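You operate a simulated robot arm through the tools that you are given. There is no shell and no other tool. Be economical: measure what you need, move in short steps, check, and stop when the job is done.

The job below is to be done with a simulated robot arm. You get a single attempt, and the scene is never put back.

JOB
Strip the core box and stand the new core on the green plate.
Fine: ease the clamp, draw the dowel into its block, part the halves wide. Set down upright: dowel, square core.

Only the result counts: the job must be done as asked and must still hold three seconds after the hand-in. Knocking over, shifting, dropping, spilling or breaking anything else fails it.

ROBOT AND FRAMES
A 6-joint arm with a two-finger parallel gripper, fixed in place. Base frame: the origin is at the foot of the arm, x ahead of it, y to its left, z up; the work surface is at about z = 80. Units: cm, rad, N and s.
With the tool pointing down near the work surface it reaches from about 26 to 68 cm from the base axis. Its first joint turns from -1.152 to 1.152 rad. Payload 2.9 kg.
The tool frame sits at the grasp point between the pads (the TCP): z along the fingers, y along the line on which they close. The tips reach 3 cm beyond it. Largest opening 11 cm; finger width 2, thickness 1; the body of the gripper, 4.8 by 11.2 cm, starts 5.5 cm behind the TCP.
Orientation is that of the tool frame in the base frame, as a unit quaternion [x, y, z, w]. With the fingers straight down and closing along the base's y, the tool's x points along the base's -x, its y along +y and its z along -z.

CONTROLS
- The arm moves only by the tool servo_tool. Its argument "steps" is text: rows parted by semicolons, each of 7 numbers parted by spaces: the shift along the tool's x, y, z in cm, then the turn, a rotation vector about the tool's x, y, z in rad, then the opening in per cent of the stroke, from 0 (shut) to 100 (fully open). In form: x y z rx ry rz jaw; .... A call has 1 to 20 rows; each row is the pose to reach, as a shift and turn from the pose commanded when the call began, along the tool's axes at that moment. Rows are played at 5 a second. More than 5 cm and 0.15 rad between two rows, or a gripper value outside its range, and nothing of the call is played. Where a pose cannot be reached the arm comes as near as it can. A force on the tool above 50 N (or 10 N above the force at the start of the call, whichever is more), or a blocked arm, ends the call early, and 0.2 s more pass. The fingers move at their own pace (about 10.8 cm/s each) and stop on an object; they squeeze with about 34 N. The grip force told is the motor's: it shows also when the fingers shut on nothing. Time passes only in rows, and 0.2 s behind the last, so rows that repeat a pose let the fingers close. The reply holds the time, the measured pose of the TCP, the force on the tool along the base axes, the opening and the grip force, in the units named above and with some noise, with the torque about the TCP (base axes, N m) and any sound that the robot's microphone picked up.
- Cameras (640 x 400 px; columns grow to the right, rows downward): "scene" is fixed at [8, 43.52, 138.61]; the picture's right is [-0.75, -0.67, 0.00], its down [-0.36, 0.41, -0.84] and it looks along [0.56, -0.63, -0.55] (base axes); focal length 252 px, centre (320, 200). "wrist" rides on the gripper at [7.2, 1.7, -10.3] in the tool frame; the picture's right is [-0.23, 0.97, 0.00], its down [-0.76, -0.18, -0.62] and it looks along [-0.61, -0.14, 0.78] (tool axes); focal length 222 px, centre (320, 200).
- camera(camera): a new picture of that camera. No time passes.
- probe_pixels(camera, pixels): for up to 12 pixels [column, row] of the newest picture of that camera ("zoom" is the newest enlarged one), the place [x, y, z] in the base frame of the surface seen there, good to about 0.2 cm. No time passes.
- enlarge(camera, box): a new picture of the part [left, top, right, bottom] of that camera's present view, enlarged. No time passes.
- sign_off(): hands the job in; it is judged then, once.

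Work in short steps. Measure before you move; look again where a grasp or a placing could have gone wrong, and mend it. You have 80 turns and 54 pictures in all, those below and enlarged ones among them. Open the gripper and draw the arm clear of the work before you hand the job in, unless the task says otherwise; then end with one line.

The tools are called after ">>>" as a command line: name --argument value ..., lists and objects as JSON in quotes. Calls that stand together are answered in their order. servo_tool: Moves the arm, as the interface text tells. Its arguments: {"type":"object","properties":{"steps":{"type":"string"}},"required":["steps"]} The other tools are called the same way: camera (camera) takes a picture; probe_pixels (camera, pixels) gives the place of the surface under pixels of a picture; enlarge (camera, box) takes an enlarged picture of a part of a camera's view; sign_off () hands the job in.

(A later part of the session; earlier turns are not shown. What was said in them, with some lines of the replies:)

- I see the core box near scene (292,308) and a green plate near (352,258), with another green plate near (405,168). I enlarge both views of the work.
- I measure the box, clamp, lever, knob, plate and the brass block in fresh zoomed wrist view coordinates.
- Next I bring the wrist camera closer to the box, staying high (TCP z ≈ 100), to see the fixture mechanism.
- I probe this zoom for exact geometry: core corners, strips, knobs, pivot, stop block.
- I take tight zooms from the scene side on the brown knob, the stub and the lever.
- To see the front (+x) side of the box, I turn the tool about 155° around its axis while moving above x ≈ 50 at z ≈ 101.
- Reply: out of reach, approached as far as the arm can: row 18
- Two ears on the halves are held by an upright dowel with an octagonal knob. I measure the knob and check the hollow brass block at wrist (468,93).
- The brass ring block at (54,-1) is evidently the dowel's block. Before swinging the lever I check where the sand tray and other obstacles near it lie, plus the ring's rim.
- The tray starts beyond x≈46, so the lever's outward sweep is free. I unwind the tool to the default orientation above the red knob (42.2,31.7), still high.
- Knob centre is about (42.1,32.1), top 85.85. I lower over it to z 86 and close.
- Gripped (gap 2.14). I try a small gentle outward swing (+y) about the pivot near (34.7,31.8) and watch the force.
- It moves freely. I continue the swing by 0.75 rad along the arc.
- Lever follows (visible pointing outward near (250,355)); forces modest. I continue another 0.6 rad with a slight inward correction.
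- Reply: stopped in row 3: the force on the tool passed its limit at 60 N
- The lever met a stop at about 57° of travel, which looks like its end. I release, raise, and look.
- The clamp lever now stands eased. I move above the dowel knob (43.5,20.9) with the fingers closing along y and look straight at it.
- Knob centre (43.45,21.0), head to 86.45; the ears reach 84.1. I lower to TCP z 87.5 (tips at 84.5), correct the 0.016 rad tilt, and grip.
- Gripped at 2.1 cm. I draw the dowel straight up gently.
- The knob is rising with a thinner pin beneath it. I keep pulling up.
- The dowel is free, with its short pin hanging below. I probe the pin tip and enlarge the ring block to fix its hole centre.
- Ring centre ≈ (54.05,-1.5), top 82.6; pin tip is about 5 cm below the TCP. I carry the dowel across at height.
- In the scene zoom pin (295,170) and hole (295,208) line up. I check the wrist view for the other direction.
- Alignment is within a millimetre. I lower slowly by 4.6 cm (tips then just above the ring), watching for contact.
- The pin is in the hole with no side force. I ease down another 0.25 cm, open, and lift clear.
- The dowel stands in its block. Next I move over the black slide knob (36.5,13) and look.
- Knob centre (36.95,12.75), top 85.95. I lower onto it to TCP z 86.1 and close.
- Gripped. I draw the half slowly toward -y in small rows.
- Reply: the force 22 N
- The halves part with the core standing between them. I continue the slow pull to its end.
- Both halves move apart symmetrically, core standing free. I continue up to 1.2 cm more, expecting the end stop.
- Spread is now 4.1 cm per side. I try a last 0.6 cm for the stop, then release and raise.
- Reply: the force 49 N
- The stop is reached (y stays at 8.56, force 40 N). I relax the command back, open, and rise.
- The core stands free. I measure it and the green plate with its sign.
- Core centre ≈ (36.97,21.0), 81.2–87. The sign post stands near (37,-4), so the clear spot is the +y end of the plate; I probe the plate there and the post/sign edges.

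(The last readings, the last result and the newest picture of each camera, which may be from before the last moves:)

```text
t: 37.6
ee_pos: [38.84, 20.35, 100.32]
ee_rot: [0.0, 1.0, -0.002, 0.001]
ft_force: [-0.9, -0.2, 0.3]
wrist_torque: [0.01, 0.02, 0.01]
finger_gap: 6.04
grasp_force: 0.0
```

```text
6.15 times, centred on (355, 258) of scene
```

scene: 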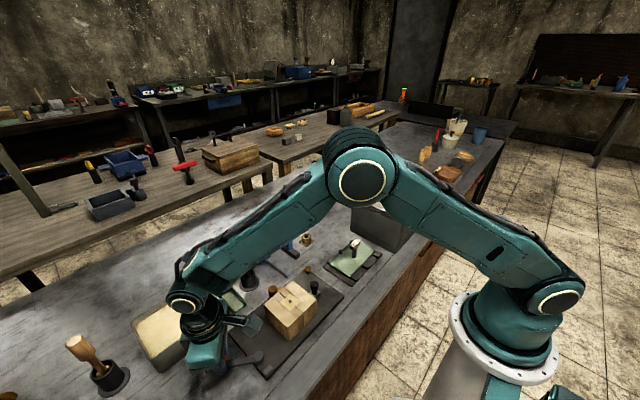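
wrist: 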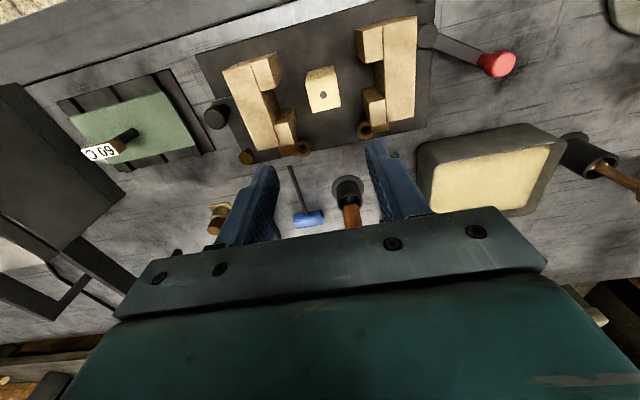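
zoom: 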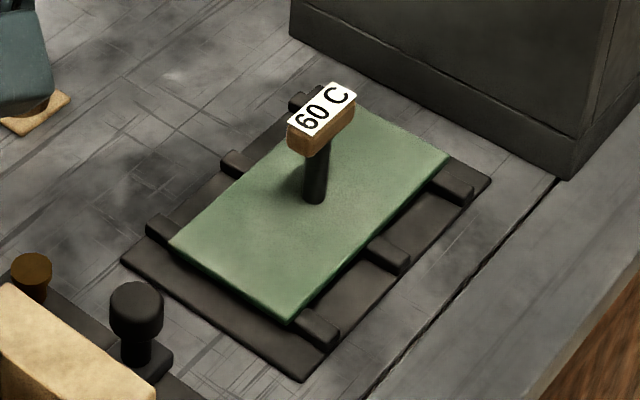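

Plate surface ≈ 81.85, target for the core centre (36.9,-0.1). I turn the gripper 90° (closing along x) above the core.

>>> servo_tool --steps "0.2 0.1 0 0 0 0.145 55; 0.4 0.1 0 0 0 0.29 55; 0.6 0.2 0 0 0 0.435 55; 0.8 0.2 0 0 0 0.58 55; 1 0.3 0 0 0 0.725 55; 1.2 0.4 0 0 0 0.87 55; 1.4 0.5 0 0 0 1.015 55; 1.6 0.6 0 0 0 1.16 55; 1.7 0.65 0 0 0 1.3 55; 1.8 0.65 0 0 0 1.44 55; 1.87 0.65 0 0 0 1.57 55; 1.87 0.65 3 0 0 1.57 55; 1.87 0.65 3 0 0 1.57 55"

>>> camera --camera "wrist"

```text
t: 40.4
ee_pos: [36.71, 20.63, 97.39]
ee_rot: [0.706, 0.708, -0.001, 0.002]
ft_force: [-0.1, -0.1, 0.4]
wrist_torque: [0.03, -0.04, -0.03]
finger_gap: 6.03
grasp_force: 0.0
```

```text
16 pictures are left
```

wrist: 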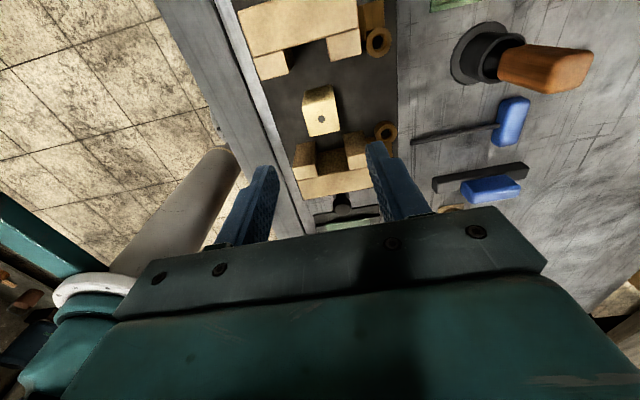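

>>> probe_pixels --camera "wrist" --pixels '[[321, 115], [321, 123], [307, 112], [335, 109], [339, 129], [310, 134]]'

```text
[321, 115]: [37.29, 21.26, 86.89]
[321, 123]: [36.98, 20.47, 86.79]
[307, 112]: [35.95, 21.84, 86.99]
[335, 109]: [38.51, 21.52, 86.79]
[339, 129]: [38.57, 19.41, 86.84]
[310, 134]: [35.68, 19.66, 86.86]
```

Core centre (37.05,20.9). I lower straddling it and close gradually in small opening steps.

>>> servo_tool --steps "0.15 0.2 4 0 0 0 55; 0.15 0.2 8 0 0 0 55; 0.15 0.2 10.5 0 0 0 55; 0.15 0.2 12.1 0 0 0 55; 0.15 0.2 12.1 0 0 0 45; 0.15 0.2 12.1 0 0 0 40; 0.15 0.2 12.1 0 0 0 37; 0.15 0.2 12.1 0 0 0 34; 0.15 0.2 12.1 0 0 0 32; 0.15 0.2 12.1 0 0 0 30; 0.15 0.2 12.1 0 0 0 28; 0.15 0.2 12.1 0 0 0 28"

```text
t: 43.0
ee_pos: [37.07, 20.67, 85.29]
ee_rot: [0.706, 0.708, 0.0, 0.001]
ft_force: [0.1, 0.2, 0.9]
wrist_torque: [0.0, 0.05, 0.02]
finger_gap: 3.08
grasp_force: 0.5
```

Gap 3.08 and no squeeze yet; I close a little further.

>>> servo_tool --steps "0 0 0 0 0 0 27; 0 0 0 0 0 0 26; 0 0 0 0 0 0 25; 0 0 0 0 0 0 25"

>>> enlarge --camera "scene" --box '[250, 240, 350, 330]'

```text
t: 44.0
ee_pos: [36.96, 20.67, 85.28]
ee_rot: [0.706, 0.708, 0.0, 0.002]
ft_force: [-0.3, -0.3, 1.7]
wrist_torque: [0.04, 0.05, 0.01]
finger_gap: 3.04
grasp_force: 33.5
```

```text
4.44 times, centred on (300, 285) of scene
```

zoom: 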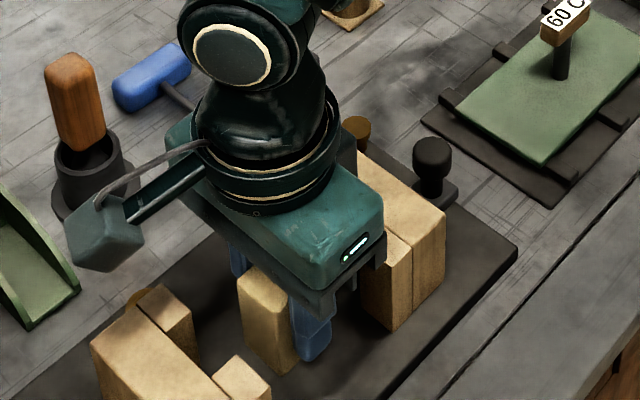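

Core held (3.04 cm, 33.5 N). I lift it straight up 9.5 cm, gently.

>>> servo_tool --steps "0 0 -0.3 0 0 0 25; 0 0 -1 0 0 0 25; 0 0 -2 0 0 0 25; 0 0 -3.5 0 0 0 25; 0 0 -5 0 0 0 25; 0 0 -6.5 0 0 0 25; 0 0 -8 0 0 0 25; 0 0 -9 0 0 0 25; 0 0 -9.5 0 0 0 25; 0 0 -9.5 0 0 0 25"

>>> enlarge --camera "scene" --box '[220, 210, 380, 330]'

```text
t: 46.2
ee_pos: [37.09, 21.08, 94.75]
ee_rot: [0.707, 0.708, -0.001, 0.002]
ft_force: [0.5, -0.6, -1.0]
wrist_torque: [-0.03, -0.03, 0.0]
finger_gap: 3.03
grasp_force: 34.3
```

```text
3.33 times, centred on (300, 270) of scene
```

zoom: 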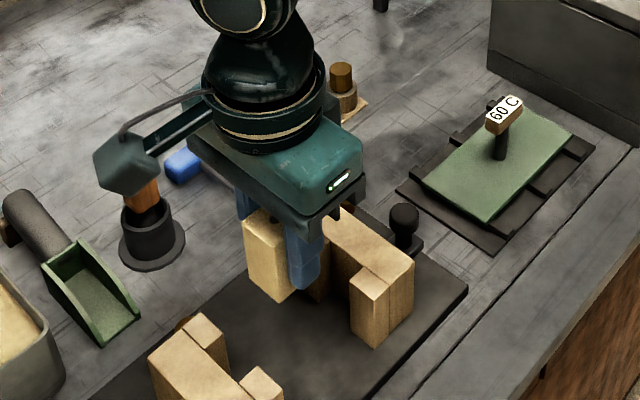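

Lifted cleanly. I carry it along -y by 21 cm at this height, over the half and the knob.

>>> servo_tool --steps "-0.7 0 0 0 0 0 25; -2 0 0 0 0 0 25; -4 0 0 0 0 0 25; -6 0 0 0 0 0 25; -8 0 0 0 0 0 25; -10 0 0 0 0 0 25; -12 0 0 0 0 0 25; -14 0 0 0 0 0 25; -16 0 0 0 0 0 25; -18 0 0 0 0 0 25; -19.5 -0.1 0 0 0 0 25; -20.5 -0.1 0 0 0 0 25; -21 -0.1 0 0 0 0 25; -21 -0.1 0 0 0 0 25"

>>> enlarge --camera "scene" --box '[290, 200, 410, 290]'

>>> camera --camera "wrist"

```text
t: 49.2
ee_pos: [37.12, -0.07, 94.99]
ee_rot: [0.706, 0.708, 0.0, 0.002]
ft_force: [-0.8, -0.2, -0.3]
wrist_torque: [0.0, -0.02, -0.03]
finger_gap: 3.01
grasp_force: 33.8
```

```text
4.44 times, centred on (350, 245) of scene
```

zoom: 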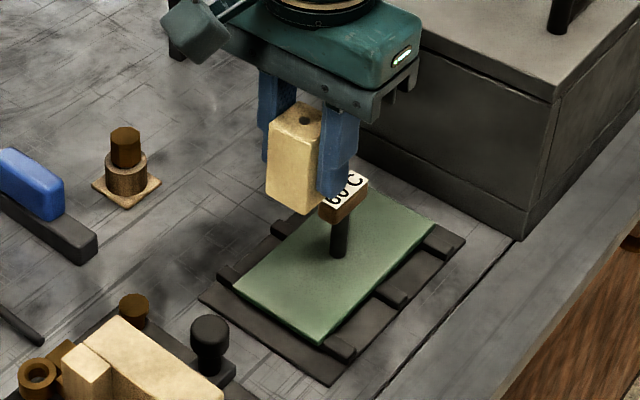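

```text
12 pictures are left
```

wrist: 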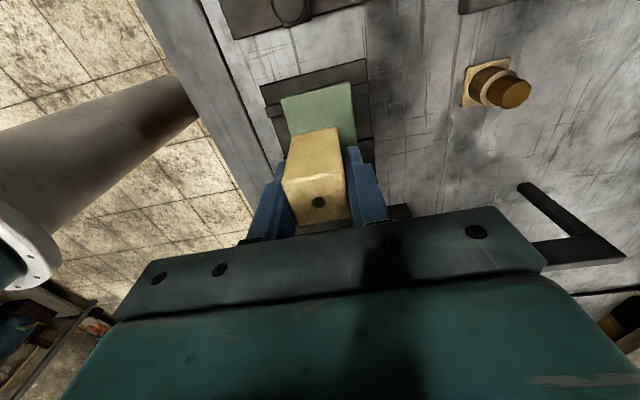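

I verify core placement relative to the plate edges by probing before lowering.

>>> probe_pixels --camera "wrist" --pixels '[[293, 145], [334, 133], [288, 180], [340, 170], [318, 202], [325, 215], [284, 98], [350, 85], [352, 120], [290, 130]]'

>>> probe_pixels --camera "zoom" --pixels '[[270, 198], [305, 210], [285, 150], [303, 119], [320, 345], [236, 290], [338, 245], [345, 205], [436, 228]]'

```text
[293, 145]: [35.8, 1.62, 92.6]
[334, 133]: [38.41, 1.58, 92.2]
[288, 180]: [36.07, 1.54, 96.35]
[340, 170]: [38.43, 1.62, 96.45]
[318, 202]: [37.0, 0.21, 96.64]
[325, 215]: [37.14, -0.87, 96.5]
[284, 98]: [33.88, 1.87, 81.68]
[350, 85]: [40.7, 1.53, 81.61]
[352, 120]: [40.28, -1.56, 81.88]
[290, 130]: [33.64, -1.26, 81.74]
```

```text
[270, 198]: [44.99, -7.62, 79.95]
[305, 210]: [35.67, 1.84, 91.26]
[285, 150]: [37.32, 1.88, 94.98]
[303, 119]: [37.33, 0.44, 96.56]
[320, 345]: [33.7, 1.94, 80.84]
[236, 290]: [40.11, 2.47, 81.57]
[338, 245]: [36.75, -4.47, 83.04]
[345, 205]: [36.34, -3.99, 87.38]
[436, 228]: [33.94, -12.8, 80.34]
```

The core's +y face (1.7) is only 0.4 cm inside the plate edge, so I shift 0.4 cm toward -y, then lower to just above the plate.

>>> servo_tool --steps "-0.4 0 0 0 0 0 25; -0.4 0 1.5 0 0 0 25; -0.4 0 3 0 0 0 25; -0.4 0 4.5 0 0 0 25; -0.4 0 6 0 0 0 25; -0.4 0 7 0 0 0 25; -0.4 0 7.8 0 0 0 25; -0.4 0 8.2 0 0 0 25; -0.4 0 8.2 0 0 0 25"

>>> enlarge --camera "scene" --box '[310, 215, 400, 290]'

```text
t: 51.2
ee_pos: [37.04, -0.64, 86.6]
ee_rot: [0.707, 0.707, 0.0, 0.002]
ft_force: [0.5, 0.5, -0.8]
wrist_torque: [0.01, -0.01, 0.03]
finger_gap: 3.04
grasp_force: 34.0
```

```text
5.33 times, centred on (355, 252) of scene
```

zoom: 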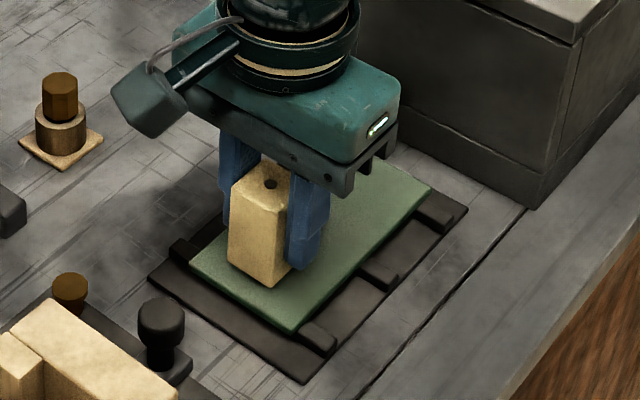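

The core hovers a few mm above the plate, well within it. I creep down in 1 mm rows.

>>> servo_tool --steps "0 0 0.1 0 0 0 25; 0 0 0.2 0 0 0 25; 0 0 0.3 0 0 0 25; 0 0 0.4 0 0 0 25; 0 0 0.4 0 0 0 25"

```text
t: 52.4
ee_pos: [37.16, -0.63, 86.31]
ee_rot: [0.706, 0.708, 0.0, 0.001]
ft_force: [0.1, 1.2, -0.6]
wrist_torque: [0.01, -0.05, 0.05]
finger_gap: 3.05
grasp_force: 34.3
```

No contact yet (fz ≈ -0.6). I creep two more millimetres.

>>> servo_tool --steps "0 0 0.08 0 0 0 25; 0 0 0.15 0 0 0 25; 0 0 0.2 0 0 0 25; 0 0 0.2 0 0 0 25"

```text
t: 53.4
ee_pos: [37.15, -0.66, 85.97]
ee_rot: [0.706, 0.708, -0.001, 0.002]
ft_force: [-0.3, -0.2, -0.5]
wrist_torque: [0.03, 0.0, -0.03]
finger_gap: 3.04
grasp_force: 34.1
```

>>> servo_tool --steps "0 0 0.05 0 0 0 25; 0 0 0.1 0 0 0 25; 0 0 0.1 0 0 0 25"

```text
t: 54.2
ee_pos: [37.22, -0.64, 86.07]
ee_rot: [0.706, 0.708, 0.0, 0.002]
ft_force: [-0.4, 0.9, -1.3]
wrist_torque: [0.02, 0.0, -0.02]
finger_gap: 3.05
grasp_force: 34.0
```

Still no contact force; continuing in 1 mm increments.

>>> servo_tool --steps "0 0 0.05 0 0 0 25; 0 0 0.1 0 0 0 25; 0 0 0.1 0 0 0 25"

>>> enlarge --camera "scene" --box '[330, 230, 380, 275]'

```text
t: 55.0
ee_pos: [37.14, -0.61, 85.9]
ee_rot: [0.706, 0.708, -0.001, 0.001]
ft_force: [0.0, -0.5, 5.5]
wrist_torque: [-0.03, 0.12, 0.02]
finger_gap: 3.04
grasp_force: 33.7
```

```text
8.89 times, centred on (355, 252) of scene
```

zoom: 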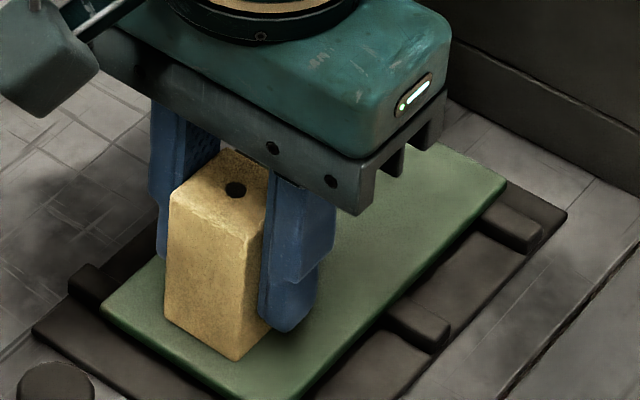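

Contact felt (fz +5.5 N), core on the plate. I open gradually and rise straight up.

>>> servo_tool --steps "0 0 0 0 0 0 27; 0 0 0 0 0 0 29; 0 0 0 0 0 0 32; 0 0 0 0 0 0 38; 0 0 0 0 0 0 45; 0 0 0 0 0 0 45; 0 0 -1 0 0 0 45; 0 0 -3 0 0 0 45; 0 0 -6 0 0 0 45; 0 0 -10 0 0 0 45; 0 0 -14 0 0 0 45; 4 0 -16 0 0 0 45; 8 0 -17 0 0 0 45"

>>> enlarge --camera "scene" --box '[300, 205, 400, 285]'

>>> camera --camera "scene"

```text
t: 57.8
ee_pos: [37.17, 7.29, 102.62]
ee_rot: [0.706, 0.708, -0.001, 0.003]
ft_force: [-0.1, 0.4, -0.2]
wrist_torque: [-0.02, -0.02, 0.02]
finger_gap: 4.95
grasp_force: 0.0
```

```text
5.00 times, centred on (350, 245) of scene
```

zoom: 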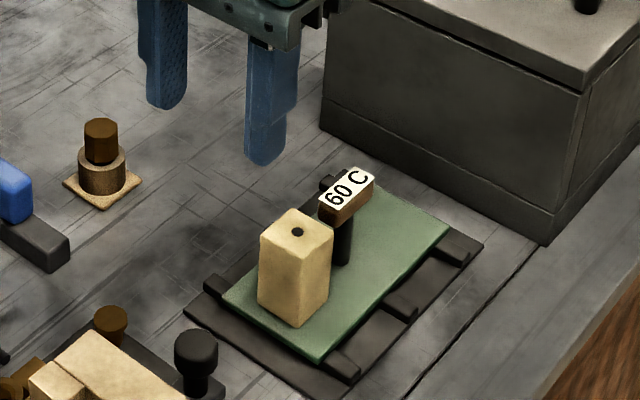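

```text
8 pictures are left
```

scene: 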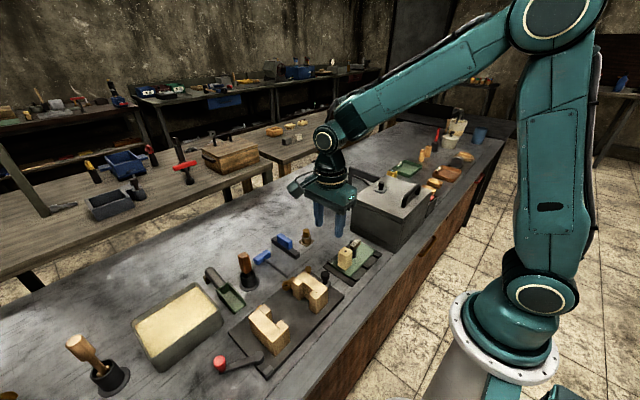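

The core stands square on the green plate, the dowel stands in its block, the halves are wide apart, and the arm is clear. I hand in.

>>> sign_off

```text
The job is handed in.
```

I stripped the core box and handed the job in: the clamp is eased, the dowel stands upright in its block, the halves are parted to their stop, and the core stands upright and square on the green plate.
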